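You operate a simulated robot arm through the tools that you are given. There is no shell and no other tool. Be economical: measure what you need, move in short steps, check, and stop when the job is done.

You run a simulated two-armed robot. Do the job below in one go: nothing can be reset, and whatever is moved stays where it is left.

TASK
Shut the yellow slide, start the fan and set the needle on green.
Fine: switch the isolator on, use the inlet knob and leave the fan running.

The check looks at the end state, three seconds after you hand in, the way a careful person would. Anything else that was tipped, shoved, dropped, spilled or broken makes it a failure.

THE ROBOT
Two 7-joint arms with two-finger parallel grippers on one trunk, on a base that drives. Base frame: it is fixed to the floor where the robot stands at the start and does not move with it; the origin is under the middle of the robot, x ahead of it, y to its left, z up. Units: m, degrees, N and s.
The left shoulder is at the start at [0.07, 0.163, 1.095], the right one opposite. With the tool pointing down near the work surface each hand reaches from about 0.4 to 0.88 m from the robot's upright axis, wherever it stands, measured 20 degrees to its own side. Places, roughly: blue air slide [0.7, 0.4, 0.7]; drive [0.3, 1, 0.9]; fan isolator [0.2, 1.1, 0.8]; fan start key [0.3, 1, 0.9]; inlet knob [0.3, 1, 0.8]; pressure gauge [0.9, 0.8, 1.2]; red air slide [0.4, 0.7, 0.7]; yellow air slide [0.8, 0.1, 0.7]. Payload 3.43 kg a hand.
Tool frame (each hand has its own): the origin (TCP) lies between the finger pads and is the grasp point; the fingertips stand 0.034 m ahead of it; z points along the fingers, y is the line along which they close. The gripper opens to 0.128 m. The fingers are 0.024 m wide and 0.012 m thick; the gripper's body (0.048 by 0.13 m) begins 0.096 m behind the TCP.
Orientation is that of the tool frame in the base frame, as a unit quaternion [x, y, z, w]. With the fingers straight down and closing along the base's y, the tool's x points along the base's -x, its y along +y and its z along -z.

THE INTERFACE
- The arms move only by the tool drive_tool. It takes "left_increments", "right_increments" or both (then of equal length, played together; a hand with none holds still); each is a list of rows, each a list of 7 numbers: the shift along the tool's x, y, z in m, then the turn, a rotation vector about the tool's x, y, z in degrees, then the gripper command, from -1 (shut) to 1 (fully open), values between in proportion. In form: [[x, y, z, wx, wy, wz, gripper], ...]. A call has 1 to 10 rows; each row shifts and turns the commanded pose from where the row before left it, along the tool's axes as they then stand. Each row takes 0.2 s and may step no farther than 0.05 m and 8.6 degrees from the row before; otherwise, or with a gripper value out of range, the whole call is refused. Where a pose cannot be reached the arm comes as near as it can. A force on the tool above 50 N (or 10 N above the force at the start of the call, whichever is more), or a blocked arm, ends the call early, and 0.2 s more pass. The fingers move at their own pace (about 0.153 m/s each) and stop on an object; they squeeze with about 40 N. The grip force told is the motor's: it shows also when the fingers shut on nothing. Time passes only in rows, and 0.2 s behind the last, so rows that do not move let the fingers close. The reply holds the time, the measured pose of the TCP, the force on the tool along the base axes, the opening and the grip force, in the units named above and with some noise, with the torque about the TCP (base axes, N m) and any sound that the robot's microphone picked up.
- Cameras (640 x 400 px; columns grow to the right, rows downward): "scene" is now at [0.1232, 0.0549, 1.3352]; the picture's right is [0.60, -0.80, 0.00], its down [-0.37, -0.28, -0.89] and it looks along [0.71, 0.53, -0.47] (base axes); focal length 244 px, centre (320, 200). "left" rides on the left gripper at [0.076, 0.011, -0.16] in its tool frame; the picture's right is [-0.15, 0.99, 0.00], its down [-0.88, -0.13, -0.46] and it looks along [-0.45, -0.07, 0.89] (tool axes); focal length 234 px, centre (320, 200). "right" rides on the right gripper at [0.076, -0.011, -0.16] in its tool frame; the picture's right is [0.15, 0.99, 0.00], its down [-0.88, 0.13, -0.46] and it looks along [-0.45, 0.07, 0.89] (tool axes); focal length 234 px, centre (320, 200). There is no depth. A picture from a camera that has moved, and an enlarged one, comes with that camera's place and axes in the base frame and with its lens.
- grab_frame(camera): a new picture of that camera. The clock stands still meanwhile.
- raise_lower(by): slides the trunk up (or, below 0, down) by that many m; the arms and the scene camera ride with it, the base frame stays. It gives what a move gives, with no picture.
- drive_base(legs): drives the robot by 1 to 6 legs, each [ahead, left, turn to the left] in m, m and degrees, along the robot's own axes; the way and the turn of a leg run together, so that a leg with both is an arc; at most 1.5 m and 180 degrees a leg. The arms and the cameras ride along, it lands a little off, and it stops where it bumps. It gives what a move gives.
- head_to(pan, tilt): turns the head with the scene camera to pan (to the left, within 86 degrees either way) and tilt (down, from -29 to 69), counted from straight ahead of the robot. It gives what a move gives.
- inspect(camera, box): a new picture of the part [left, top, right, bottom] of that camera's present view, enlarged. The clock stands still meanwhile.
- finish_job(): hands the job in; it is judged then, once.

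Go step by step. Nothing tells you exact positions but the pictures and the camera data: compare them with the known pose of the tool, close in by small moves and look again before you grip or let go. The budget is 120 turns and 88 pictures, counting those below and the enlarged ones. Unless the task says otherwise, let go and move clear before handing in, and close with one line.

The tools are called as name(argument=value, ...) on one line, values as JSON. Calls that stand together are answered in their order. drive_tool: Moves the arms, as the interface text tells. Its arguments: {"type":"object","properties":{"left_increments":{"type":"array"},"right_increments":{"type":"array"}},"required":[]} The other tools are called the same way: raise_lower (by) slides the trunk up or down; drive_base (legs) drives the base; head_to (pan, tilt) turns the head that bears the scene camera; grab_frame (camera) takes a picture; inspect (camera, box) takes an enlarged picture of a part of a camera's view; finish_job () hands the job in.

At the start:

```text
t: 0.0
left_position: [0.4133, 0.5056, 1.2508]
left_ee_rot: [-0.001, 1.0, 0.0, 0.0]
left_contact_force: [0.3, 0.1, -0.3]
left_wrist_torque: [0.0, -0.01, -0.01]
left_grip_width: 0.1278
left_finger_force: 0.1
right_position: [0.5171, 0.0647, 1.1654]
right_ee_rot: [-0.001, 1.0, 0.0, 0.0]
right_contact_force: [-0.1, -0.8, -0.4]
right_wrist_torque: [-0.02, -0.03, 0.01]
right_grip_width: 0.1282
right_finger_force: 0.1
trunk travel left (down, up): [-0.575, 0.365]
robot x, y, heading: [-0.0, -0.0007, 0.0]
head pan, tilt: [37.0, 27.7]
```

scene: 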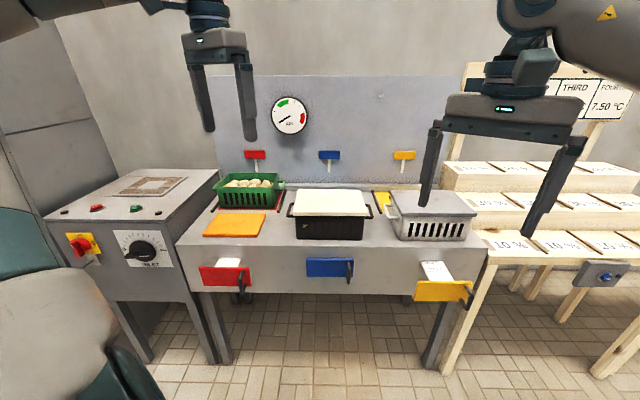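
right: 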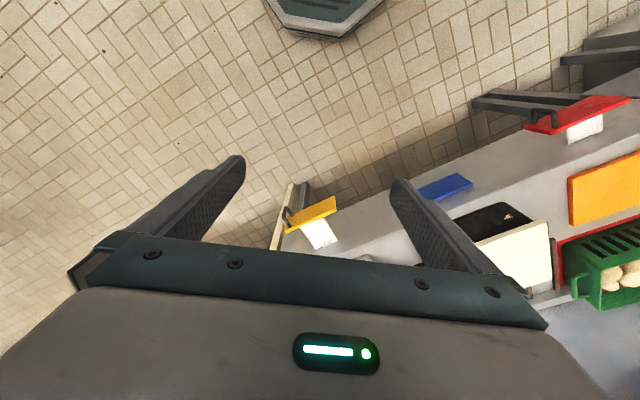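
left: 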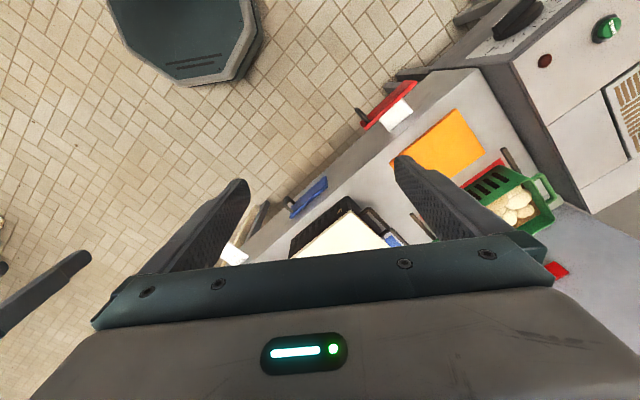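

I see a bench with red, blue and yellow slides on its front edge, and a drive cabinet on the left with an isolator, a knob and keys. The gauge is on the wall. I'll enlarge these parts before moving.

inspect(camera="scene", box=[380, 180, 500, 320])

inspect(camera="scene", box=[50, 165, 210, 275])

inspect(camera="scene", box=[260, 85, 320, 145])

inspect(camera="scene", box=[180, 240, 380, 310])

```text
2.86 times, centred on (440, 250) of scene
camera zoom: at [0.1232, 0.0549, 1.3352], right [0.6, -0.8, 0.0], down [-0.37, -0.28, -0.89], along [0.71, 0.53, -0.47], focal length 698 px, centre (-23, 57)
```

zoom: 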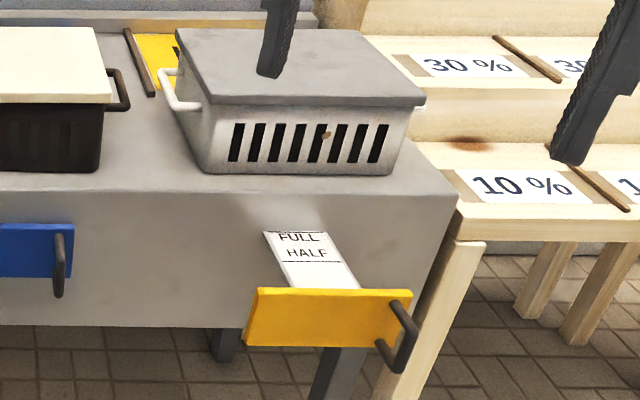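

```text
3.64 times, centred on (130, 220) of scene
camera zoom: at [0.1232, 0.0549, 1.3352], right [0.6, -0.8, 0.0], down [-0.37, -0.28, -0.89], along [0.71, 0.53, -0.47], focal length 888 px, centre (1011, 127)
```

zoom: 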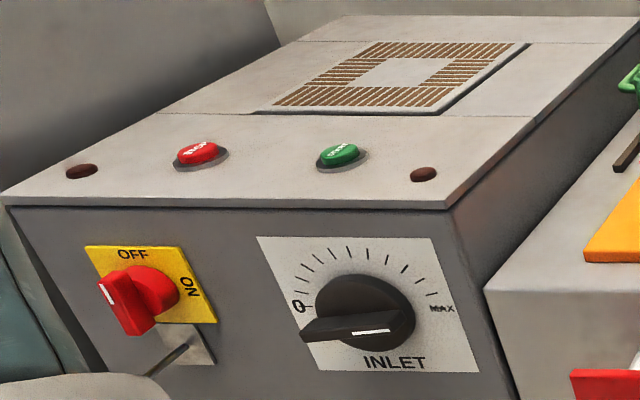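

```text
6.67 times, centred on (290, 115) of scene
camera zoom: at [0.1232, 0.0549, 1.3352], right [0.6, -0.8, 0.0], down [-0.37, -0.28, -0.89], along [0.71, 0.53, -0.47], focal length 1628 px, centre (520, 767)
```

zoom: 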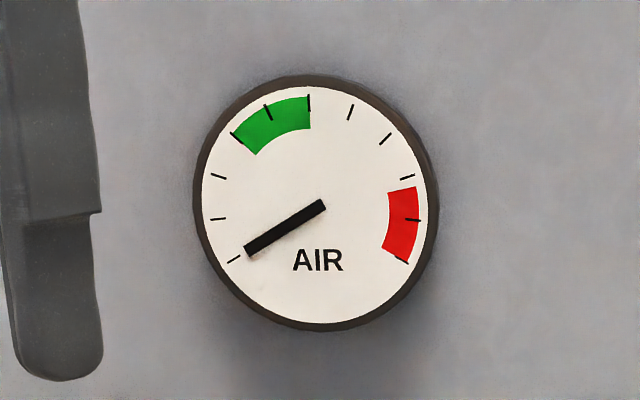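

```text
3.20 times, centred on (280, 275) of scene
camera zoom: at [0.1232, 0.0549, 1.3352], right [0.6, -0.8, 0.0], down [-0.37, -0.28, -0.89], along [0.71, 0.53, -0.47], focal length 781 px, centre (448, -40)
```

zoom: 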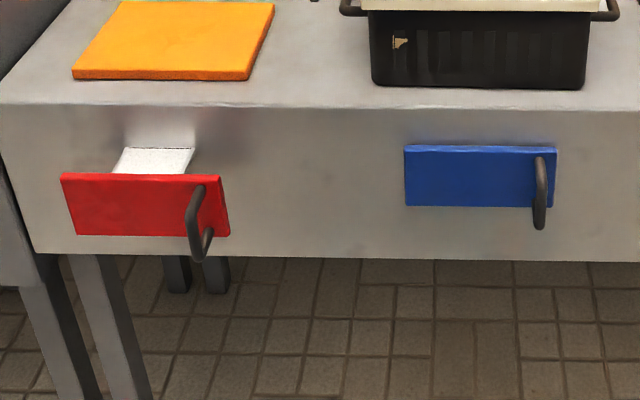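

The yellow slide is fully out, the blue one is shut and red is partly open. The bench faces about (-0.8, -0.6), so I'll turn the robot square to it and shift right in front of the yellow slide.

drive_base(legs=[[0, 0, 37], [0, -0.25, 0]])

head_to(pan=-15, tilt=45)

grab_frame(camera="scene")

```text
t: 3.6
left_position: [0.1759, 0.4514, 1.2496]
left_ee_rot: [-0.321, 0.947, 0.001, -0.001]
left_contact_force: [0.3, -0.1, -0.3]
left_wrist_torque: [0.02, 0.02, 0.0]
left_grip_width: 0.128
left_finger_force: 0.1
right_position: [0.5251, 0.1645, 1.1654]
right_ee_rot: [-0.32, 0.947, 0.0, 0.0]
right_contact_force: [-0.5, -0.1, 0.5]
right_wrist_torque: [-0.02, 0.0, 0.03]
right_grip_width: 0.1279
right_finger_force: 0.0
trunk travel left (down, up): [-0.575, 0.365]
robot x, y, heading: [0.1474, -0.2008, 37.0]
head pan, tilt: [37.0, 27.7]
```

```text
t: 4.8
left_position: [0.1743, 0.4517, 1.2507]
left_ee_rot: [-0.321, 0.947, 0.0, 0.0]
left_contact_force: [-0.3, 0.2, -1.0]
left_wrist_torque: [0.02, -0.01, 0.0]
left_grip_width: 0.1282
left_finger_force: 0.1
right_position: [0.5263, 0.1637, 1.1673]
right_ee_rot: [-0.32, 0.947, 0.0, 0.001]
right_contact_force: [0.6, 0.5, -0.5]
right_wrist_torque: [0.03, -0.01, -0.01]
right_grip_width: 0.128
right_finger_force: 0.0
trunk travel left (down, up): [-0.575, 0.365]
robot x, y, heading: [0.1537, -0.1992, 36.8]
head pan, tilt: [-15.0, 45.0]
```

```text
80 pictures are left
camera scene: at [0.2683, -0.1393, 1.309], right [0.38, -0.92, 0.0], down [-0.65, -0.27, -0.71], along [0.65, 0.27, -0.71], focal length 244 px, centre (320, 200)
```

scene: 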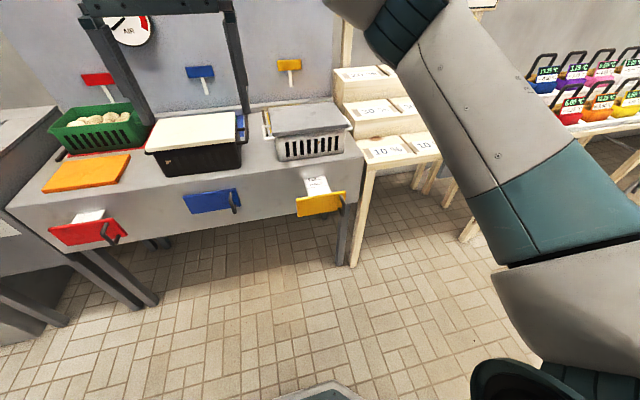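

Triangulating gives the yellow plate centre at about (0.780, 0.070, 0.732), roughly 0.105 m out compared with the shut blue one. I'll close the right hand, tilt it forward and shift it in line with the plate.

drive_tool(right_increments=[[0, -0.033, 0, 0, -8.5, 0, -1], [0, -0.033, 0, 0, -8.5, 0, -1], [0, -0.033, 0, 0, -8.5, 0, -1], [0, -0.033, 0, 0, -8.5, 0, -1], [0, -0.033, 0, 0, -8.5, 0, -1], [0, -0.033, 0, 0, -8.5, 0, -1], [0, -0.033, 0, 0, -8.5, 0, -1]])

```text
t: 6.4
left_position: [0.1757, 0.4506, 1.253]
left_ee_rot: [-0.321, 0.947, 0.001, -0.001]
left_contact_force: [0.3, -0.6, 0.7]
left_wrist_torque: [0.01, -0.03, 0.02]
left_grip_width: 0.1278
left_finger_force: 0.1
right_position: [0.6665, -0.0214, 1.1653]
right_ee_rot: [-0.278, 0.822, 0.16, 0.47]
right_contact_force: [0.5, -0.2, -0.9]
right_wrist_torque: [0.02, 0.0, 0.05]
right_grip_width: 0.0
right_finger_force: 33.4
trunk travel left (down, up): [-0.575, 0.365]
robot x, y, heading: [0.1557, -0.1989, 37.4]
head pan, tilt: [-15.0, 45.0]
```

The hand is in line laterally. Now I'll lower it to just in front of the plate.

drive_tool(right_increments=[[0.0325, 0, 0.0263, 0, 0, 0, -1], [0.0325, 0, 0.0263, 0, 0, 0, -1], [0.0325, 0, 0.0263, 0, 0, 0, -1], [0.0325, 0, 0.0263, 0, 0, 0, -1], [0.0325, 0, 0.0263, 0, 0, 0, -1], [0.0325, 0, 0.0263, 0, 0, 0, -1], [0.0325, 0, 0.0263, 0, 0, 0, -1], [0.0325, 0, 0.0263, 0, 0, 0, -1], [0.0325, 0, 0.0263, 0, 0, 0, -1], [0.0325, 0, 0.0263, 0, 0, 0, -1]])

grab_frame(camera="scene")

grab_frame(camera="right")

```text
t: 8.6
left_position: [0.1797, 0.4516, 1.2509]
left_ee_rot: [-0.319, 0.948, 0.001, -0.001]
left_contact_force: [0.7, 0.6, 0.1]
left_wrist_torque: [0.03, 0.06, -0.02]
left_grip_width: 0.128
left_finger_force: 0.1
right_position: [0.721, 0.0687, 0.7865]
right_ee_rot: [-0.275, 0.826, 0.153, 0.467]
right_contact_force: [0.6, 0.4, 0.6]
right_wrist_torque: [0.0, 0.0, 0.02]
right_grip_width: 0.0
right_finger_force: 32.7
right hand out of reach, approached as far as the arm can: row 1, 2, 3, 9, 10
trunk travel left (down, up): [-0.575, 0.365]
robot x, y, heading: [0.1518, -0.1997, 37.3]
head pan, tilt: [-15.0, 45.0]
```

```text
79 pictures are left
camera scene: at [0.2716, -0.1398, 1.3088], right [0.38, -0.93, 0.0], down [-0.66, -0.27, -0.71], along [0.65, 0.27, -0.71], focal length 244 px, centre (320, 200)
```

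scene: 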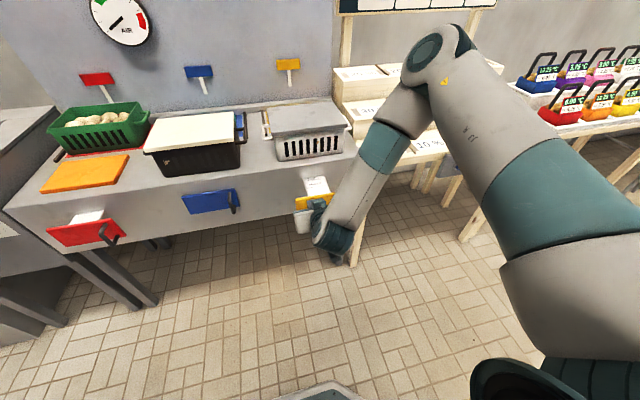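

```text
78 pictures are left
camera right: at [0.5873, -0.0442, 0.8033], right [-0.65, 0.75, -0.13], down [-0.03, 0.15, 0.99], along [0.76, 0.65, -0.07], focal length 234 px, centre (320, 200)
```

right: 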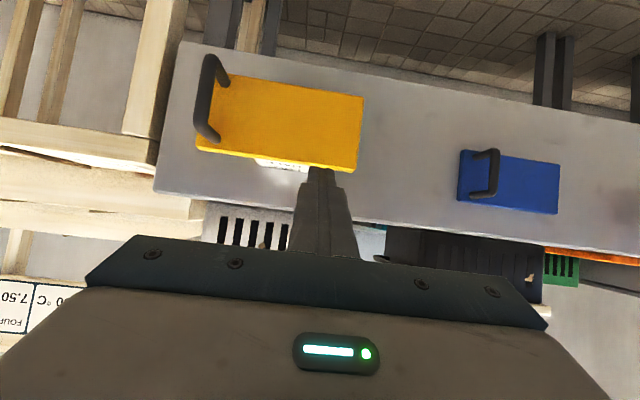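

The fingertip is slightly above the plate, at the arm's limit. I'll back off and lower the trunk a little.

drive_tool(right_increments=[[0.012, 0, -0.02, 0, 0, 0, -1], [0.012, 0, -0.02, 0, 0, 0, -1]])

raise_lower(by=-0.12)

grab_frame(camera="right")

```text
t: 9.2
left_position: [0.1759, 0.4529, 1.2503]
left_ee_rot: [-0.321, 0.947, 0.0, 0.0]
left_contact_force: [0.5, -0.3, 0.6]
left_wrist_torque: [-0.02, 0.0, 0.02]
left_grip_width: 0.1278
left_finger_force: 0.1
right_position: [0.677, 0.0475, 0.79]
right_ee_rot: [-0.276, 0.824, 0.156, 0.47]
right_contact_force: [-0.9, 0.7, -0.7]
right_wrist_torque: [0.03, -0.02, 0.02]
right_grip_width: 0.0
right_finger_force: 32.7
right hand out of reach, approached as far as the arm can: row 1
trunk travel left (down, up): [-0.575, 0.365]
robot x, y, heading: [0.1564, -0.1979, 37.3]
head pan, tilt: [-15.0, 45.0]
```

```text
t: 10.7
left_position: [0.1749, 0.4521, 1.1309]
left_ee_rot: [-0.321, 0.947, 0.0, 0.0]
left_contact_force: [0.7, 0.1, -1.3]
left_wrist_torque: [0.0, 0.03, 0.0]
left_grip_width: 0.1281
left_finger_force: 0.1
right_position: [0.6775, 0.0471, 0.6702]
right_ee_rot: [-0.276, 0.824, 0.154, 0.47]
right_contact_force: [-0.7, -0.8, -0.8]
right_wrist_torque: [-0.02, 0.0, -0.01]
right_grip_width: 0.0
right_finger_force: 33.4
trunk travel left (down, up): [-0.455, 0.485]
robot x, y, heading: [0.1533, -0.1972, 37.3]
head pan, tilt: [-15.0, 45.0]
```

```text
77 pictures are left
camera right: at [0.5439, -0.0686, 0.6867], right [-0.65, 0.74, -0.13], down [-0.03, 0.14, 0.99], along [0.76, 0.65, -0.07], focal length 234 px, centre (320, 200)
```

right: 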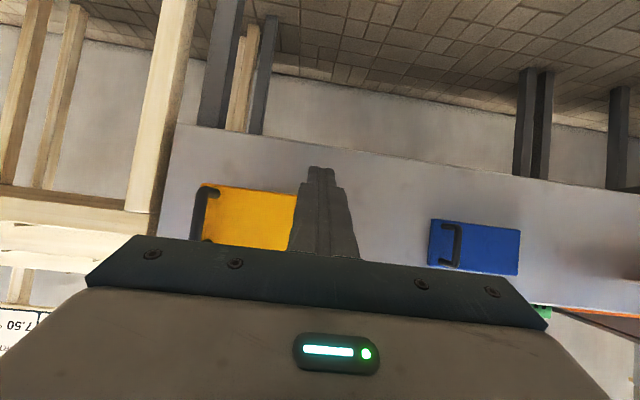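

Now I'll raise the tip to plate height and shift right onto the plate centre line.

drive_tool(right_increments=[[-0.023, -0.015, -0.0135, 0, 0, 0, -1], [-0.023, -0.015, -0.0135, 0, 0, 0, -1], [-0.023, -0.014, -0.0135, 0, 0, 0, -1]])

grab_frame(camera="right")

```text
t: 11.5
left_position: [0.1751, 0.4512, 1.1315]
left_ee_rot: [-0.32, 0.947, 0.0, 0.002]
left_contact_force: [-1.0, -0.1, 0.0]
left_wrist_torque: [0.03, 0.0, -0.04]
left_grip_width: 0.128
left_finger_force: 0.0
right_position: [0.7037, 0.0113, 0.751]
right_ee_rot: [-0.276, 0.823, 0.156, 0.471]
right_contact_force: [0.1, 0.4, -0.3]
right_wrist_torque: [0.0, -0.01, 0.01]
right_grip_width: 0.0002
right_finger_force: 33.3
trunk travel left (down, up): [-0.455, 0.485]
robot x, y, heading: [0.1526, -0.2008, 37.3]
head pan, tilt: [-15.0, 45.0]
```

```text
76 pictures are left
camera right: at [0.5708, -0.1036, 0.7662], right [-0.66, 0.74, -0.13], down [-0.03, 0.14, 0.99], along [0.75, 0.65, -0.07], focal length 234 px, centre (320, 200)
```

right: 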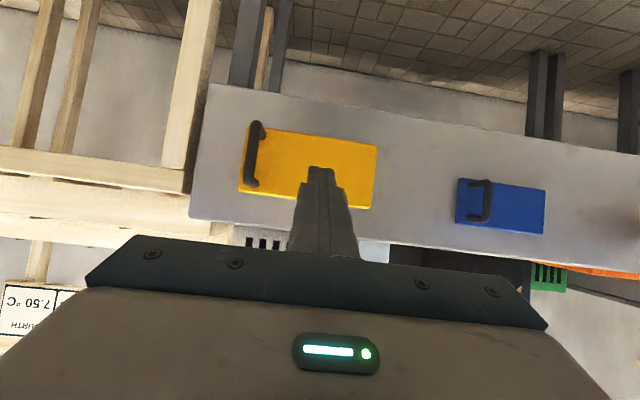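

The tip is over the plate centre. Pushing forward in small steps.

drive_tool(right_increments=[[-0.0102, 0, 0.0172, 0, 0, 0, -1], [-0.0102, 0, 0.0172, 0, 0, 0, -1], [-0.0102, 0, 0.0172, 0, 0, 0, -1], [-0.0102, 0, 0.0172, 0, 0, 0, -1], [-0.0102, 0, 0.0172, 0, 0, 0, -1], [-0.0102, 0, 0.0172, 0, 0, 0, -1]])

grab_frame(camera="right")

```text
t: 12.9
left_position: [0.1761, 0.4516, 1.1306]
left_ee_rot: [-0.32, 0.947, 0.0, 0.0]
left_contact_force: [-0.6, 0.0, -0.3]
left_wrist_torque: [0.02, 0.03, 0.01]
left_grip_width: 0.128
left_finger_force: 0.0
right_position: [0.8002, 0.0842, 0.7513]
right_ee_rot: [-0.276, 0.824, 0.155, 0.47]
right_contact_force: [0.0, -0.3, 0.2]
right_wrist_torque: [-0.01, 0.0, 0.0]
right_grip_width: 0.0
right_finger_force: 32.8
trunk travel left (down, up): [-0.455, 0.485]
robot x, y, heading: [0.1503, -0.2017, 37.1]
head pan, tilt: [-15.0, 45.0]
```

```text
75 pictures are left
camera right: at [0.667, -0.0311, 0.7669], right [-0.65, 0.74, -0.13], down [-0.03, 0.14, 0.99], along [0.76, 0.65, -0.07], focal length 234 px, centre (320, 200)
```

right: 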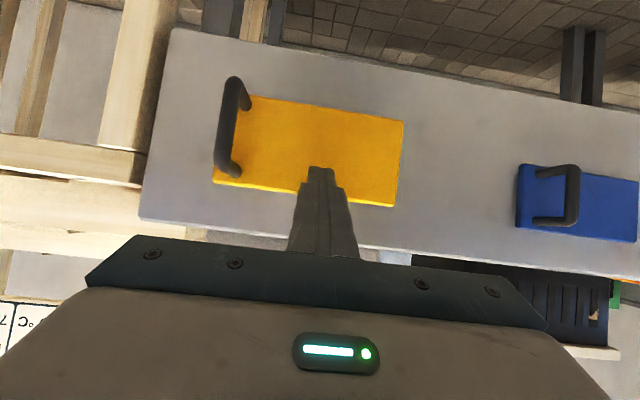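

drive_tool(right_increments=[[-0.0051, 0, 0.0086, 0, 0, 0, -1], [-0.0051, 0, 0.0086, 0, 0, 0, -1], [-0.0051, 0, 0.0086, 0, 0, 0, -1], [-0.0051, 0, 0.0086, 0, 0, 0, -1], [-0.0051, 0, 0.0086, 0, 0, 0, -1]])

grab_frame(camera="right")

inspect(camera="scene", box=[170, 100, 370, 225])

```text
t: 14.1
left_position: [0.1755, 0.4531, 1.1309]
left_ee_rot: [-0.321, 0.947, -0.001, 0.001]
left_contact_force: [0.4, 0.2, 0.2]
left_wrist_torque: [0.02, 0.0, -0.02]
left_grip_width: 0.1281
left_finger_force: 0.0
right_position: [0.839, 0.1134, 0.7517]
right_ee_rot: [-0.276, 0.824, 0.155, 0.47]
right_contact_force: [-0.3, -2.0, 0.8]
right_wrist_torque: [-0.01, -0.05, -0.07]
right_grip_width: 0.0001
right_finger_force: 32.8
trunk travel left (down, up): [-0.455, 0.485]
robot x, y, heading: [0.1546, -0.2008, 37.2]
head pan, tilt: [-15.0, 45.0]
```

```text
74 pictures are left
camera right: at [0.7067, -0.0007, 0.7667], right [-0.65, 0.74, -0.13], down [-0.03, 0.14, 0.99], along [0.76, 0.65, -0.07], focal length 234 px, centre (320, 200)
```

right: 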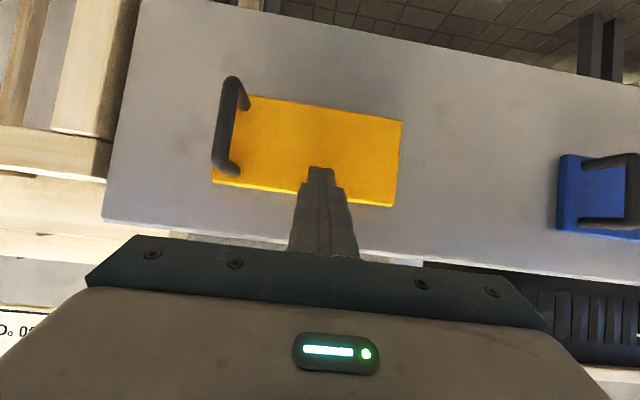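

```text
3.20 times, centred on (270, 162) of scene
camera zoom: at [0.2683, -0.1394, 1.189], right [0.38, -0.93, 0.0], down [-0.65, -0.27, -0.71], along [0.65, 0.27, -0.71], focal length 781 px, centre (480, 320)
```

zoom: 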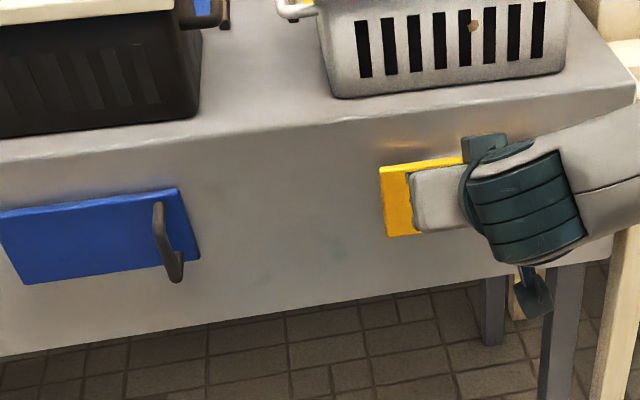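

The slide is following the finger and is nearly shut. Pushing in small steps until it stops.

drive_tool(right_increments=[[-0.0025, 0, 0.0043, 0, 0, 0, -1], [-0.0025, 0, 0.0043, 0, 0, 0, -1], [-0.0025, 0, 0.0043, 0, 0, 0, -1], [-0.0025, 0, 0.0043, 0, 0, 0, -1], [-0.0025, 0, 0.0043, 0, 0, 0, -1], [-0.0025, 0, 0.0043, 0, 0, 0, -1]])

grab_frame(camera="right")

```text
t: 15.1
left_position: [0.1737, 0.4491, 1.132]
left_ee_rot: [-0.319, 0.948, 0.0, 0.001]
left_contact_force: [-1.1, 0.6, 0.4]
left_wrist_torque: [0.04, -0.02, -0.01]
left_grip_width: 0.128
left_finger_force: 0.0
right_position: [0.8469, 0.1215, 0.7495]
right_ee_rot: [-0.279, 0.826, 0.156, 0.465]
right_contact_force: [-18.9, -15.7, 9.8]
right_wrist_torque: [0.18, -0.07, -0.13]
right_grip_width: 0.0
right_finger_force: 33.0
trunk travel left (down, up): [-0.455, 0.485]
robot x, y, heading: [0.154, -0.2005, 37.1]
head pan, tilt: [-15.0, 45.0]
stopped in row 5 (right hand): the force on the tool passed its limit (the readings are from after the stop); the commanded pose is now the measured one
```

```text
72 pictures are left
camera right: at [0.7156, 0.006, 0.7667], right [-0.66, 0.74, -0.13], down [-0.03, 0.15, 0.99], along [0.75, 0.65, -0.08], focal length 234 px, centre (320, 200)
```

right: 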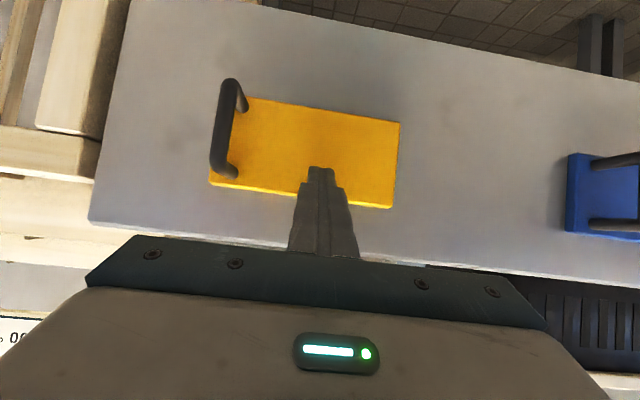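

It hit the stop. I'll back off and check that it's flush.

drive_tool(right_increments=[[0.016, 0, -0.0276, 0, 0, 0, -1], [0.016, 0, -0.0276, 0, 0, 0, -1], [0.016, 0, -0.0276, 0, 0, 0, -1], [0.016, 0, -0.0276, 0, 0, 0, -1], [0.016, 0, -0.0276, 0, 0, 0, -1], [0.016, 0, -0.0276, 0, 0, 0, -1]])

raise_lower(by=0.12)

grab_frame(camera="right")

grab_frame(camera="scene")

```text
t: 16.5
left_position: [0.1751, 0.4517, 1.1304]
left_ee_rot: [-0.32, 0.948, 0.0, 0.0]
left_contact_force: [0.0, 0.0, 0.2]
left_wrist_torque: [-0.01, -0.03, 0.0]
left_grip_width: 0.128
left_finger_force: 0.0
right_position: [0.6987, 0.0076, 0.75]
right_ee_rot: [-0.278, 0.826, 0.154, 0.465]
right_contact_force: [0.6, -0.1, -0.6]
right_wrist_torque: [-0.06, 0.0, -0.01]
right_grip_width: 0.0004
right_finger_force: 32.7
trunk travel left (down, up): [-0.455, 0.485]
robot x, y, heading: [0.1525, -0.2009, 37.4]
head pan, tilt: [-15.0, 45.0]
```

```text
t: 18.0
left_position: [0.1754, 0.4517, 1.2507]
left_ee_rot: [-0.319, 0.948, 0.0, 0.001]
left_contact_force: [0.8, 0.6, 0.4]
left_wrist_torque: [-0.01, 0.01, -0.03]
left_grip_width: 0.1276
left_finger_force: 0.1
right_position: [0.6989, 0.0072, 0.8702]
right_ee_rot: [-0.278, 0.826, 0.155, 0.465]
right_contact_force: [0.5, -0.1, 0.4]
right_wrist_torque: [0.0, 0.0, 0.02]
right_grip_width: 0.0
right_finger_force: 33.2
trunk travel left (down, up): [-0.575, 0.365]
robot x, y, heading: [0.1508, -0.2017, 37.2]
head pan, tilt: [-15.0, 45.0]
```

```text
71 pictures are left
camera right: at [0.5659, -0.107, 0.8881], right [-0.66, 0.74, -0.13], down [-0.03, 0.15, 0.99], along [0.75, 0.65, -0.08], focal length 234 px, centre (320, 200)
```

right: 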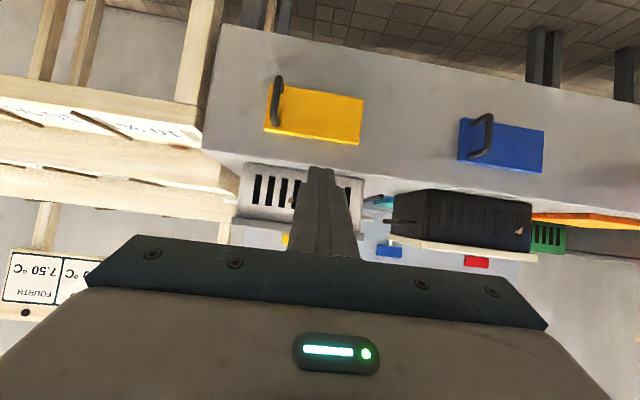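

```text
70 pictures are left
camera scene: at [0.2678, -0.14, 1.3089], right [0.38, -0.93, 0.0], down [-0.65, -0.27, -0.71], along [0.65, 0.27, -0.71], focal length 244 px, centre (320, 200)
```

scene: 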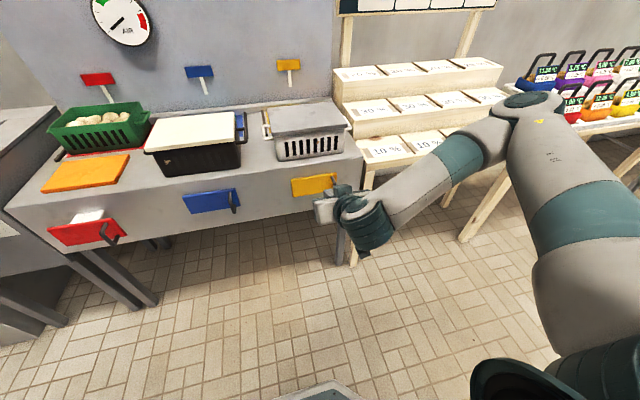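

The yellow slide is flush like the blue one. I'll lift and fold the right arm, then move over to the drive cabinet.

drive_tool(right_increments=[[-0.0236, 0.028, -0.0304, 0, 0, 0, -1], [-0.0236, 0.028, -0.0304, 0, 0, 0, -1], [-0.0236, 0.028, -0.0304, 0, 0, 0, -1], [-0.0236, 0.028, -0.0304, 0, 0, 0, -1], [-0.0236, 0.028, -0.0304, 0, 0, 0, -1], [-0.0236, 0.028, -0.0304, 0, 0, 0, -1], [-0.0236, 0.028, -0.0304, 0, 0, 0, -1]])

drive_base(legs=[[0, 0.72, 0]])

head_to(pan=20, tilt=40)

grab_frame(camera="scene")

```text
t: 19.6
left_position: [0.1722, 0.4518, 1.25]
left_ee_rot: [-0.32, 0.947, -0.001, 0.001]
left_contact_force: [0.1, 0.4, -1.7]
left_wrist_torque: [-0.02, -0.05, 0.01]
left_grip_width: 0.1279
left_finger_force: 0.0
right_position: [0.5069, 0.1221, 1.1177]
right_ee_rot: [-0.279, 0.826, 0.154, 0.465]
right_contact_force: [-0.4, 0.7, 0.1]
right_wrist_torque: [0.01, -0.01, -0.03]
right_grip_width: 0.0003
right_finger_force: 33.1
right hand out of reach, approached as far as the arm can: row 1, 2
trunk travel left (down, up): [-0.575, 0.365]
robot x, y, heading: [0.1544, -0.2004, 37.0]
head pan, tilt: [-15.0, 45.0]
```

```text
t: 23.6
left_position: [-0.258, 1.0228, 1.251]
left_ee_rot: [-0.32, 0.947, -0.001, 0.0]
left_contact_force: [0.0, -1.2, 0.0]
left_wrist_torque: [0.0, 0.02, -0.02]
left_grip_width: 0.1279
left_finger_force: 0.1
right_position: [0.077, 0.6912, 1.1176]
right_ee_rot: [-0.278, 0.826, 0.154, 0.465]
right_contact_force: [0.6, -0.2, -0.4]
right_wrist_torque: [0.0, -0.04, -0.01]
right_grip_width: 0.0
right_finger_force: 32.8
trunk travel left (down, up): [-0.575, 0.365]
robot x, y, heading: [-0.2832, 0.3683, 37.1]
head pan, tilt: [-15.0, 45.0]
```

```text
t: 24.6
left_position: [-0.258, 1.0219, 1.2517]
left_ee_rot: [-0.319, 0.948, -0.001, 0.0]
left_contact_force: [0.4, -0.2, 0.0]
left_wrist_torque: [0.02, 0.0, 0.0]
left_grip_width: 0.1279
left_finger_force: 0.0
right_position: [0.0769, 0.6917, 1.1177]
right_ee_rot: [-0.278, 0.827, 0.154, 0.465]
right_contact_force: [0.3, 0.8, -0.1]
right_wrist_torque: [-0.01, 0.02, 0.0]
right_grip_width: 0.0
right_finger_force: 33.1
trunk travel left (down, up): [-0.575, 0.365]
robot x, y, heading: [-0.2772, 0.3658, 37.1]
head pan, tilt: [20.0, 40.0]
```

```text
69 pictures are left
camera scene: at [-0.1947, 0.4708, 1.3162], right [0.84, -0.54, 0.0], down [-0.35, -0.54, -0.77], along [0.42, 0.64, -0.64], focal length 244 px, centre (320, 200)
```

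scene: 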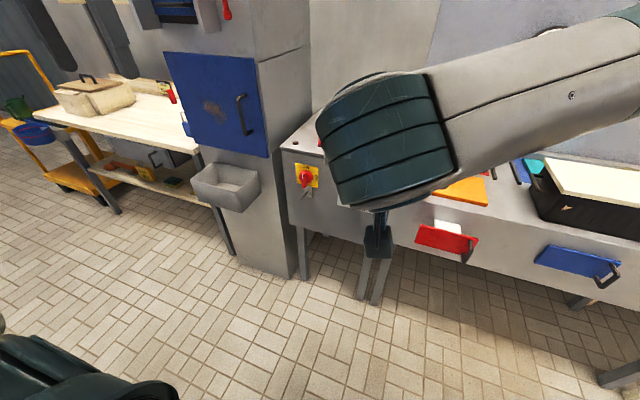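

The right arm blocks the view. I'll move it to the right.

drive_tool(right_increments=[[0, -0.045, 0, 0, 0, 0, -1], [0, -0.045, 0, 0, 0, 0, -1], [0, -0.045, 0, 0, 0, 0, -1], [0, -0.045, 0, 0, 0, 0, -1], [0, -0.045, 0, 0, 0, 0, -1], [0, -0.045, 0, 0, 0, 0, -1], [0, -0.045, 0, 0, 0, 0, -1], [0, -0.045, 0, 0, 0, 0, -1]])

grab_frame(camera="scene")

grab_frame(camera="left")

```text
t: 26.4
left_position: [-0.2583, 1.0187, 1.2535]
left_ee_rot: [-0.319, 0.948, 0.002, 0.001]
left_contact_force: [-0.5, -1.3, 1.0]
left_wrist_torque: [0.08, -0.05, 0.01]
left_grip_width: 0.1279
left_finger_force: 0.1
right_position: [0.3162, 0.4463, 1.1501]
right_ee_rot: [-0.279, 0.826, 0.156, 0.465]
right_contact_force: [0.1, -0.1, 0.2]
right_wrist_torque: [0.0, -0.03, -0.02]
right_grip_width: 0.0
right_finger_force: 33.1
right hand out of reach, approached as far as the arm can: row 3, 4, 5, 6
trunk travel left (down, up): [-0.575, 0.365]
robot x, y, heading: [-0.2808, 0.3704, 37.2]
head pan, tilt: [20.0, 40.0]
```

```text
68 pictures are left
camera scene: at [-0.1955, 0.4677, 1.3166], right [0.84, -0.54, 0.0], down [-0.35, -0.54, -0.77], along [0.41, 0.65, -0.64], focal length 244 px, centre (320, 200)
```

scene: 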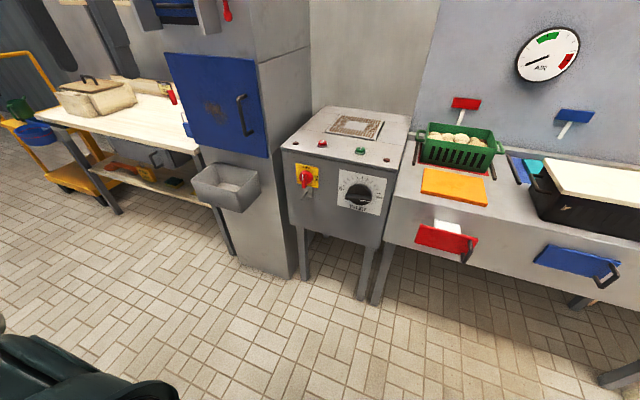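

```text
67 pictures are left
camera left: at [-0.3263, 0.9801, 1.4118], right [-0.48, 0.88, 0.0], down [0.78, 0.43, 0.46], along [0.4, 0.22, -0.89], focal length 234 px, centre (320, 200)
```

left: 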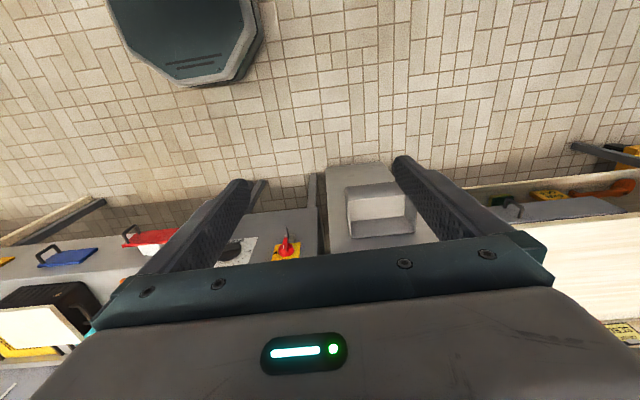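

Triangulated positions: isolator about (0.174, 1.153, 0.778), knob (0.297, 0.987, 0.76) and green key (0.337, 1.04, 0.90). The cabinet is square to the 37° heading. I'll zoom in on the controls.

inspect(camera="scene", box=[285, 155, 345, 215])

inspect(camera="scene", box=[310, 130, 400, 220])

```text
6.67 times, centred on (315, 185) of scene
camera zoom: at [-0.1955, 0.4677, 1.3166], right [0.84, -0.54, 0.0], down [-0.35, -0.54, -0.77], along [0.41, 0.65, -0.64], focal length 1628 px, centre (353, 300)
```

zoom: 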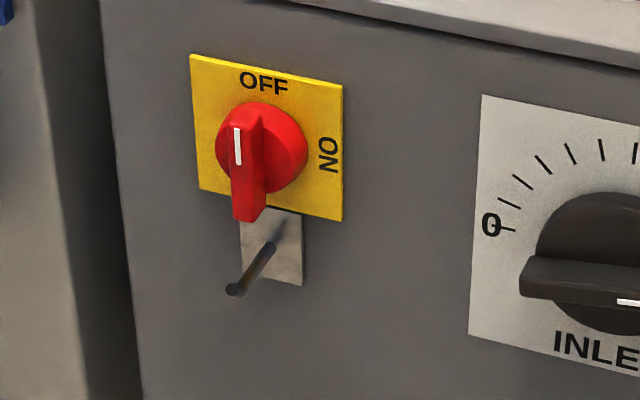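

```text
4.44 times, centred on (355, 175) of scene
camera zoom: at [-0.1955, 0.4677, 1.3166], right [0.84, -0.54, 0.0], down [-0.35, -0.54, -0.77], along [0.41, 0.65, -0.64], focal length 1085 px, centre (164, 311)
```

zoom: 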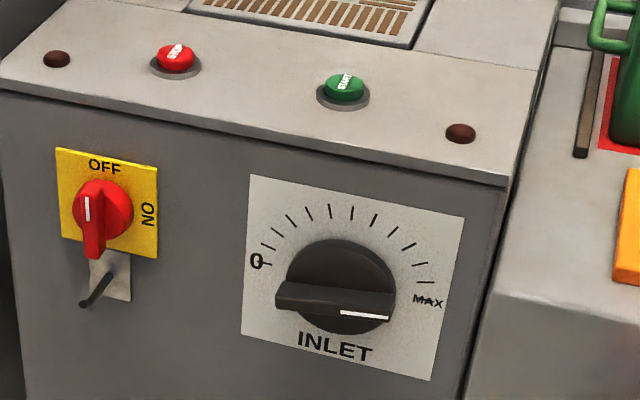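

The isolator handle is vertical at OFF and must turn clockwise to ON. There's a pin below it to avoid. I'll shift the base left a bit and bring the left hand forward, then tilt it horizontal.

drive_base(legs=[[0, 0.13, 0]])

drive_tool(left_increments=[[-0.03, -0.038, 0, 0, 0, 0, -0.06], [-0.03, -0.038, 0, 0, 0, 0, -0.06], [-0.03, -0.038, 0, 0, 0, 0, -0.06], [-0.03, -0.038, 0, 0, 0, 0, -0.06], [-0.03, -0.038, 0, 0, 0, 0, -0.06], [-0.03, -0.038, 0, 0, 0, 0, -0.06]])

drive_tool(left_increments=[[0, 0, 0, 0, -8.5, 0, -0.06], [0, 0, 0, 0, -8.5, 0, -0.06], [0, 0, 0, 0, -8.5, 0, -0.06], [0, 0, 0, 0, -8.5, 0, -0.06], [0, 0, 0, 0, -8.5, 0, -0.06], [0, 0, 0, 0, -8.5, 0, -0.06], [0, 0, 0, 0, -8.5, 0, -0.06], [0, 0, 0, 0, -8.5, 0, -0.06], [0, 0, 0, 0, -8.5, 0, -0.06], [0, 0, 0, 0, -8.5, 0, -0.06]])

grab_frame(camera="scene")

```text
t: 27.6
left_position: [-0.3362, 1.1254, 1.2509]
left_ee_rot: [-0.32, 0.947, 0.0, -0.001]
left_contact_force: [0.1, -0.5, 0.6]
left_wrist_torque: [-0.03, 0.02, 0.02]
left_grip_width: 0.128
left_finger_force: 0.2
right_position: [0.2399, 0.5515, 1.1503]
right_ee_rot: [-0.278, 0.827, 0.154, 0.465]
right_contact_force: [-0.3, 0.5, -0.8]
right_wrist_torque: [0.0, 0.0, -0.01]
right_grip_width: 0.0
right_finger_force: 33.4
trunk travel left (down, up): [-0.575, 0.365]
robot x, y, heading: [-0.3593, 0.4737, 37.5]
head pan, tilt: [20.0, 40.0]
```

```text
t: 29.0
left_position: [-0.0517, 1.0569, 1.2485]
left_ee_rot: [-0.322, 0.947, 0.001, -0.002]
left_contact_force: [1.0, -0.1, -0.3]
left_wrist_torque: [-0.03, 0.05, -0.01]
left_grip_width: 0.0603
left_finger_force: 0.0
right_position: [0.2423, 0.5548, 1.1489]
right_ee_rot: [-0.28, 0.826, 0.156, 0.464]
right_contact_force: [-0.4, 0.2, 0.6]
right_wrist_torque: [-0.02, 0.02, 0.01]
right_grip_width: 0.0
right_finger_force: 32.8
trunk travel left (down, up): [-0.575, 0.365]
robot x, y, heading: [-0.3595, 0.4687, 37.4]
head pan, tilt: [20.0, 40.0]
```

```text
t: 31.2
left_position: [-0.056, 1.0531, 1.2513]
left_ee_rot: [-0.236, 0.698, 0.216, 0.641]
left_contact_force: [0.1, -0.8, 0.6]
left_wrist_torque: [-0.01, -0.02, 0.0]
left_grip_width: 0.06
left_finger_force: 0.1
right_position: [0.2392, 0.5541, 1.1518]
right_ee_rot: [-0.279, 0.826, 0.154, 0.465]
right_contact_force: [-0.1, -0.4, 0.3]
right_wrist_torque: [0.0, -0.03, -0.02]
right_grip_width: 0.0
right_finger_force: 33.5
trunk travel left (down, up): [-0.575, 0.365]
robot x, y, heading: [-0.3603, 0.4739, 37.1]
head pan, tilt: [20.0, 40.0]
```

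```text
64 pictures are left
camera scene: at [-0.2727, 0.5749, 1.3162], right [0.84, -0.54, 0.0], down [-0.35, -0.54, -0.77], along [0.41, 0.64, -0.64], focal length 244 px, centre (320, 200)
```

scene: 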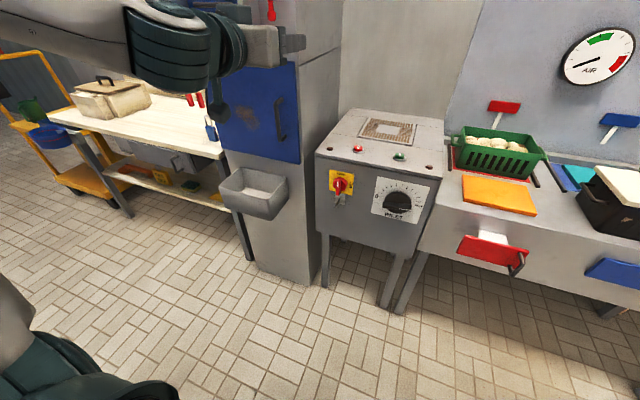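

The left hand is horizontal and square to the panel. I'll lower it, partly with the arm and partly with the trunk.

drive_tool(left_increments=[[0.042, -0.009, 0.004, 0, -5, 0, -0.06], [0.042, -0.009, 0, 0, 0, 0, -0.06], [0.042, -0.009, 0, 0, 0, 0, -0.06], [0.042, -0.009, 0, 0, 0, 0, -0.06], [0.042, -0.009, 0, 0, 0, 0, -0.06], [0.042, -0.009, 0, 0, 0, 0, -0.06]])

raise_lower(by=-0.22)

grab_frame(camera="scene")

grab_frame(camera="left")

```text
t: 32.6
left_position: [-0.0038, 1.0228, 1.003]
left_ee_rot: [-0.227, 0.67, 0.227, 0.67]
left_contact_force: [0.6, 0.2, -0.7]
left_wrist_torque: [-0.03, -0.02, 0.04]
left_grip_width: 0.0603
left_finger_force: 0.1
left hand out of reach, approached as far as the arm can: row 2, 3
right_position: [0.2413, 0.5515, 1.151]
right_ee_rot: [-0.278, 0.827, 0.156, 0.464]
right_contact_force: [0.6, -0.2, -1.0]
right_wrist_torque: [0.02, 0.02, 0.03]
right_grip_width: 0.0
right_finger_force: 32.8
trunk travel left (down, up): [-0.575, 0.365]
robot x, y, heading: [-0.3587, 0.4727, 37.1]
head pan, tilt: [20.0, 40.0]
```

```text
t: 35.0
left_position: [-0.0066, 1.0243, 0.784]
left_ee_rot: [-0.226, 0.67, 0.226, 0.67]
left_contact_force: [-0.3, -0.2, -0.2]
left_wrist_torque: [-0.02, -0.03, -0.01]
left_grip_width: 0.0603
left_finger_force: 0.2
right_position: [0.2404, 0.5513, 0.9305]
right_ee_rot: [-0.278, 0.827, 0.154, 0.465]
right_contact_force: [-0.1, 0.8, -0.2]
right_wrist_torque: [-0.01, 0.01, -0.02]
right_grip_width: 0.0
right_finger_force: 32.6
trunk travel left (down, up): [-0.355, 0.585]
robot x, y, heading: [-0.3603, 0.4707, 37.4]
head pan, tilt: [20.0, 40.0]
```

```text
63 pictures are left
camera scene: at [-0.2731, 0.5737, 1.0963], right [0.84, -0.54, 0.0], down [-0.35, -0.54, -0.77], along [0.41, 0.64, -0.64], focal length 244 px, centre (320, 200)
```

scene: 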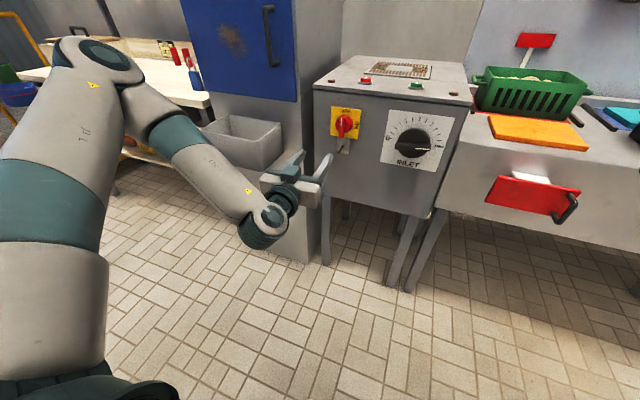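

```text
62 pictures are left
camera left: at [-0.1401, 0.9352, 0.7073], right [-0.6, 0.79, 0.15], down [-0.28, -0.38, 0.88], along [0.75, 0.49, 0.45], focal length 234 px, centre (320, 200)
```

left: 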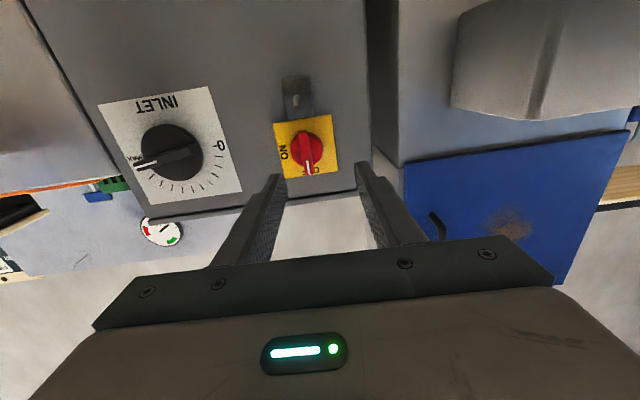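

The knob's white mark points at MAX. The isolator is a few mm right of and above my line. I'll correct and approach to within a few cm, then look again.

drive_tool(left_increments=[[-0.003, -0.005, 0.04, 0, 0, 0, -0.06], [-0.003, -0.005, 0.04, 0, 0, 0, -0.06], [0, -0.005, 0.04, 0, 0, 0, -0.06]])

grab_frame(camera="left")

inspect(camera="scene", box=[230, 60, 470, 210])

```text
t: 35.8
left_position: [0.1009, 1.0847, 0.7894]
left_ee_rot: [-0.225, 0.67, 0.227, 0.67]
left_contact_force: [0.6, 0.8, -1.0]
left_wrist_torque: [-0.01, -0.01, 0.0]
left_grip_width: 0.0601
left_finger_force: 0.0
right_position: [0.24, 0.5533, 0.9298]
right_ee_rot: [-0.278, 0.826, 0.154, 0.465]
right_contact_force: [-0.7, 0.0, 0.3]
right_wrist_torque: [0.0, 0.0, 0.02]
right_grip_width: 0.0
right_finger_force: 33.1
trunk travel left (down, up): [-0.355, 0.585]
robot x, y, heading: [-0.3586, 0.4706, 37.4]
head pan, tilt: [20.0, 40.0]
```

```text
61 pictures are left
camera left: at [-0.0339, 0.9965, 0.7134], right [-0.6, 0.79, 0.15], down [-0.28, -0.38, 0.88], along [0.75, 0.49, 0.45], focal length 234 px, centre (320, 200)
```

left: 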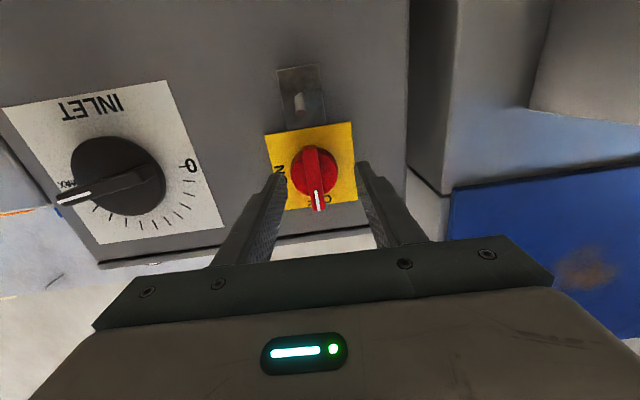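

```text
2.67 times, centred on (350, 135) of scene
camera zoom: at [-0.2724, 0.5737, 1.0962], right [0.84, -0.54, 0.0], down [-0.35, -0.54, -0.77], along [0.41, 0.64, -0.64], focal length 651 px, centre (240, 373)
```

zoom: 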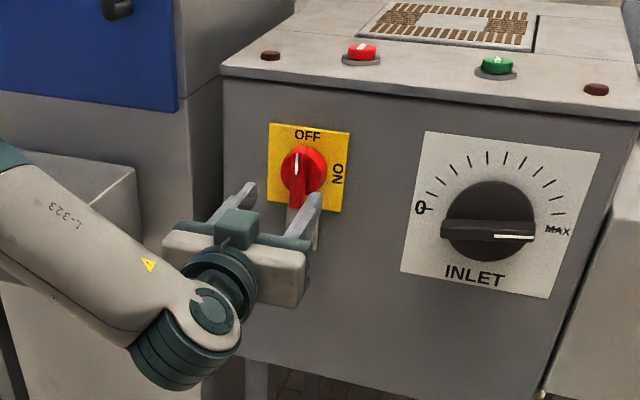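

The fingers straddle the handle line well. I'll go up 8 mm and forward so the tips overlap the bar, then look.

drive_tool(left_increments=[[-0.004, 0, 0.02, 0, 0, 0, -0.06], [-0.004, 0, 0.02, 0, 0, 0, -0.06], [0, 0, 0.02, 0, 0, 0, -0.06]])

grab_frame(camera="left")

inspect(camera="scene", box=[290, 80, 410, 155])

```text
t: 36.4
left_position: [0.1256, 1.1057, 0.7957]
left_ee_rot: [-0.223, 0.674, 0.221, 0.669]
left_contact_force: [-18.2, -10.8, 5.3]
left_wrist_torque: [0.2, -0.37, -0.53]
left_grip_width: 0.0586
left_finger_force: 0.1
left hand out of reach, approached as far as the arm can: row 3
right_position: [0.2373, 0.5531, 0.9314]
right_ee_rot: [-0.28, 0.826, 0.156, 0.465]
right_contact_force: [-0.4, 1.0, 0.1]
right_wrist_torque: [-0.01, -0.01, -0.01]
right_grip_width: 0.0
right_finger_force: 33.2
trunk travel left (down, up): [-0.355, 0.585]
robot x, y, heading: [-0.36, 0.4752, 37.0]
head pan, tilt: [20.0, 40.0]
stopped in row 3 (left hand): the force on the tool passed its limit (the readings are from after the stop); the commanded pose is now the measured one
```

```text
59 pictures are left
camera left: at [-0.0098, 1.0176, 0.722], right [-0.59, 0.79, 0.15], down [-0.28, -0.37, 0.88], along [0.76, 0.48, 0.44], focal length 234 px, centre (320, 200)
```

left: 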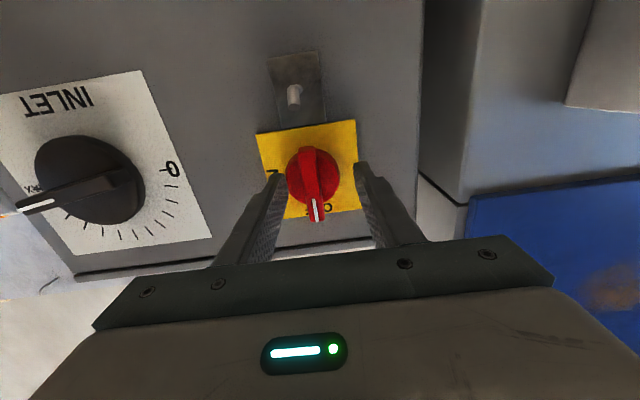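

```text
5.33 times, centred on (350, 118) of scene
camera zoom: at [-0.2751, 0.5726, 1.0966], right [0.84, -0.54, 0.0], down [-0.35, -0.54, -0.77], along [0.41, 0.65, -0.64], focal length 1302 px, centre (160, 640)
```

zoom: 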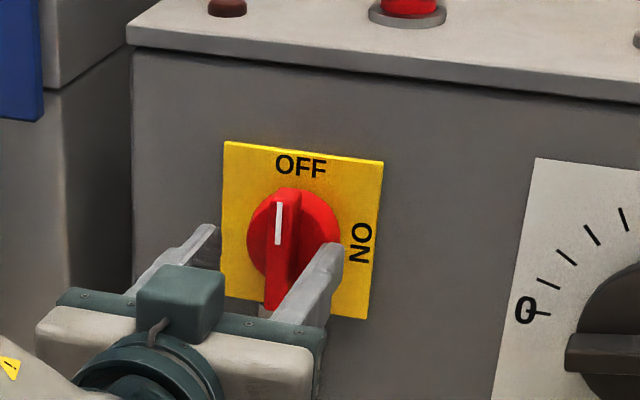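

The fingertips touched the round base (about 58 mm across), so they're at the right depth, just slightly left. I'll back off 4 mm, shift 7 mm right and close on the bar.

drive_tool(left_increments=[[0, 0, -0.005, 0, 0, 0, -0.06], [0, -0.007, 0.001, 0, 0, 0, -0.06], [0, 0, 0, 0, 0, 0, -0.5], [0, 0, 0, 0, 0, 0, -1], [0, 0, 0, 0, 0, 0, -1]])

inspect(camera="scene", box=[290, 80, 410, 155])

inspect(camera="left", box=[220, 100, 420, 260])

```text
t: 37.6
left_position: [0.1292, 1.0971, 0.7963]
left_ee_rot: [-0.222, 0.677, 0.22, 0.667]
left_contact_force: [9.6, -7.0, -1.5]
left_wrist_torque: [0.07, -0.02, -0.94]
left_grip_width: 0.014
left_finger_force: 44.9
left hand out of reach, approached as far as the arm can: row 2
right_position: [0.2404, 0.5514, 0.9307]
right_ee_rot: [-0.279, 0.826, 0.156, 0.464]
right_contact_force: [0.3, -0.2, -0.1]
right_wrist_torque: [0.02, 0.02, 0.01]
right_grip_width: 0.0
right_finger_force: 32.7
trunk travel left (down, up): [-0.355, 0.585]
robot x, y, heading: [-0.3585, 0.4734, 37.1]
head pan, tilt: [20.0, 40.0]
```

```text
5.33 times, centred on (350, 118) of scene
camera zoom: at [-0.2721, 0.5729, 1.0962], right [0.84, -0.54, 0.0], down [-0.35, -0.54, -0.77], along [0.41, 0.64, -0.64], focal length 1302 px, centre (160, 640)
```

zoom: 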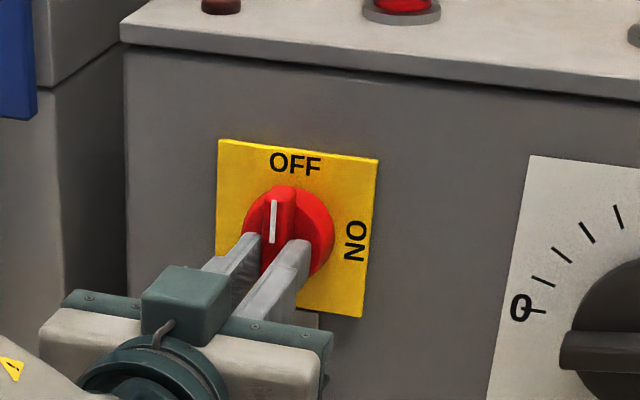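

```text
2.50 times, centred on (320, 180) of left
camera zoom: at [-0.0083, 1.0109, 0.7226], right [-0.58, 0.8, 0.15], down [-0.28, -0.37, 0.89], along [0.76, 0.48, 0.44], focal length 585 px, centre (320, 250)
```

zoom: 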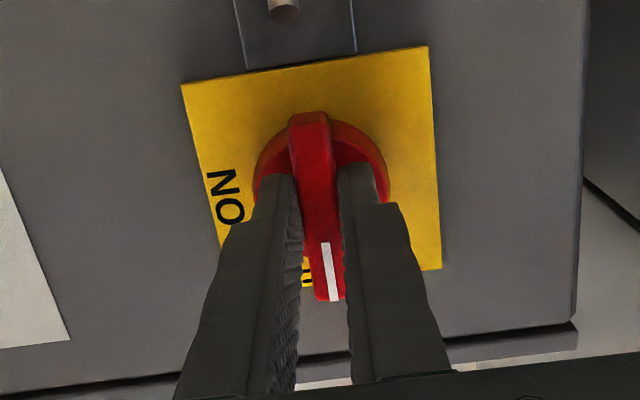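

I have a grip on the bar, near its axis. Turning clockwise step by step.

drive_tool(left_increments=[[0, 0, 0, 0, 0, 8, -1], [0, 0, 0, 0, 0, 8, -1], [0, 0, 0, 0, 0, 8, -1], [0, 0, 0, 0, 0, 8, -1]])

inspect(camera="scene", box=[290, 80, 410, 155])

```text
t: 38.6
left_position: [0.1284, 1.0995, 0.7989]
left_ee_rot: [-0.028, 0.711, 0.397, 0.579]
left_contact_force: [10.5, -9.9, -3.3]
left_wrist_torque: [0.54, -0.62, -1.17]
left_grip_width: 0.014
left_finger_force: 45.3
right_position: [0.2408, 0.5532, 0.9299]
right_ee_rot: [-0.279, 0.826, 0.155, 0.464]
right_contact_force: [0.0, 0.0, 0.0]
right_wrist_torque: [-0.01, 0.02, 0.02]
right_grip_width: 0.0
right_finger_force: 32.9
trunk travel left (down, up): [-0.355, 0.585]
robot x, y, heading: [-0.3586, 0.472, 37.5]
head pan, tilt: [20.0, 40.0]
```

```text
5.33 times, centred on (350, 118) of scene
camera zoom: at [-0.2722, 0.5729, 1.0962], right [0.84, -0.54, 0.0], down [-0.35, -0.54, -0.77], along [0.41, 0.65, -0.64], focal length 1302 px, centre (160, 640)
```

zoom: 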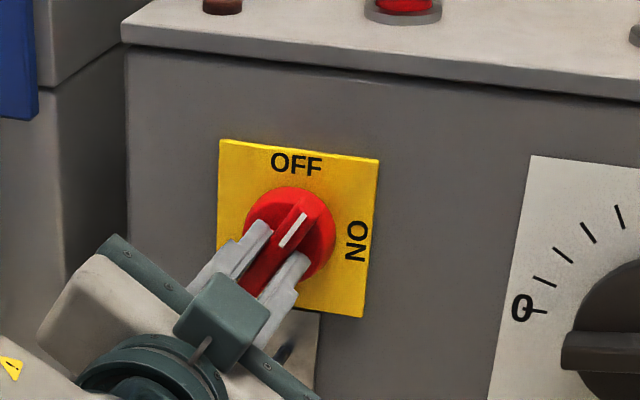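

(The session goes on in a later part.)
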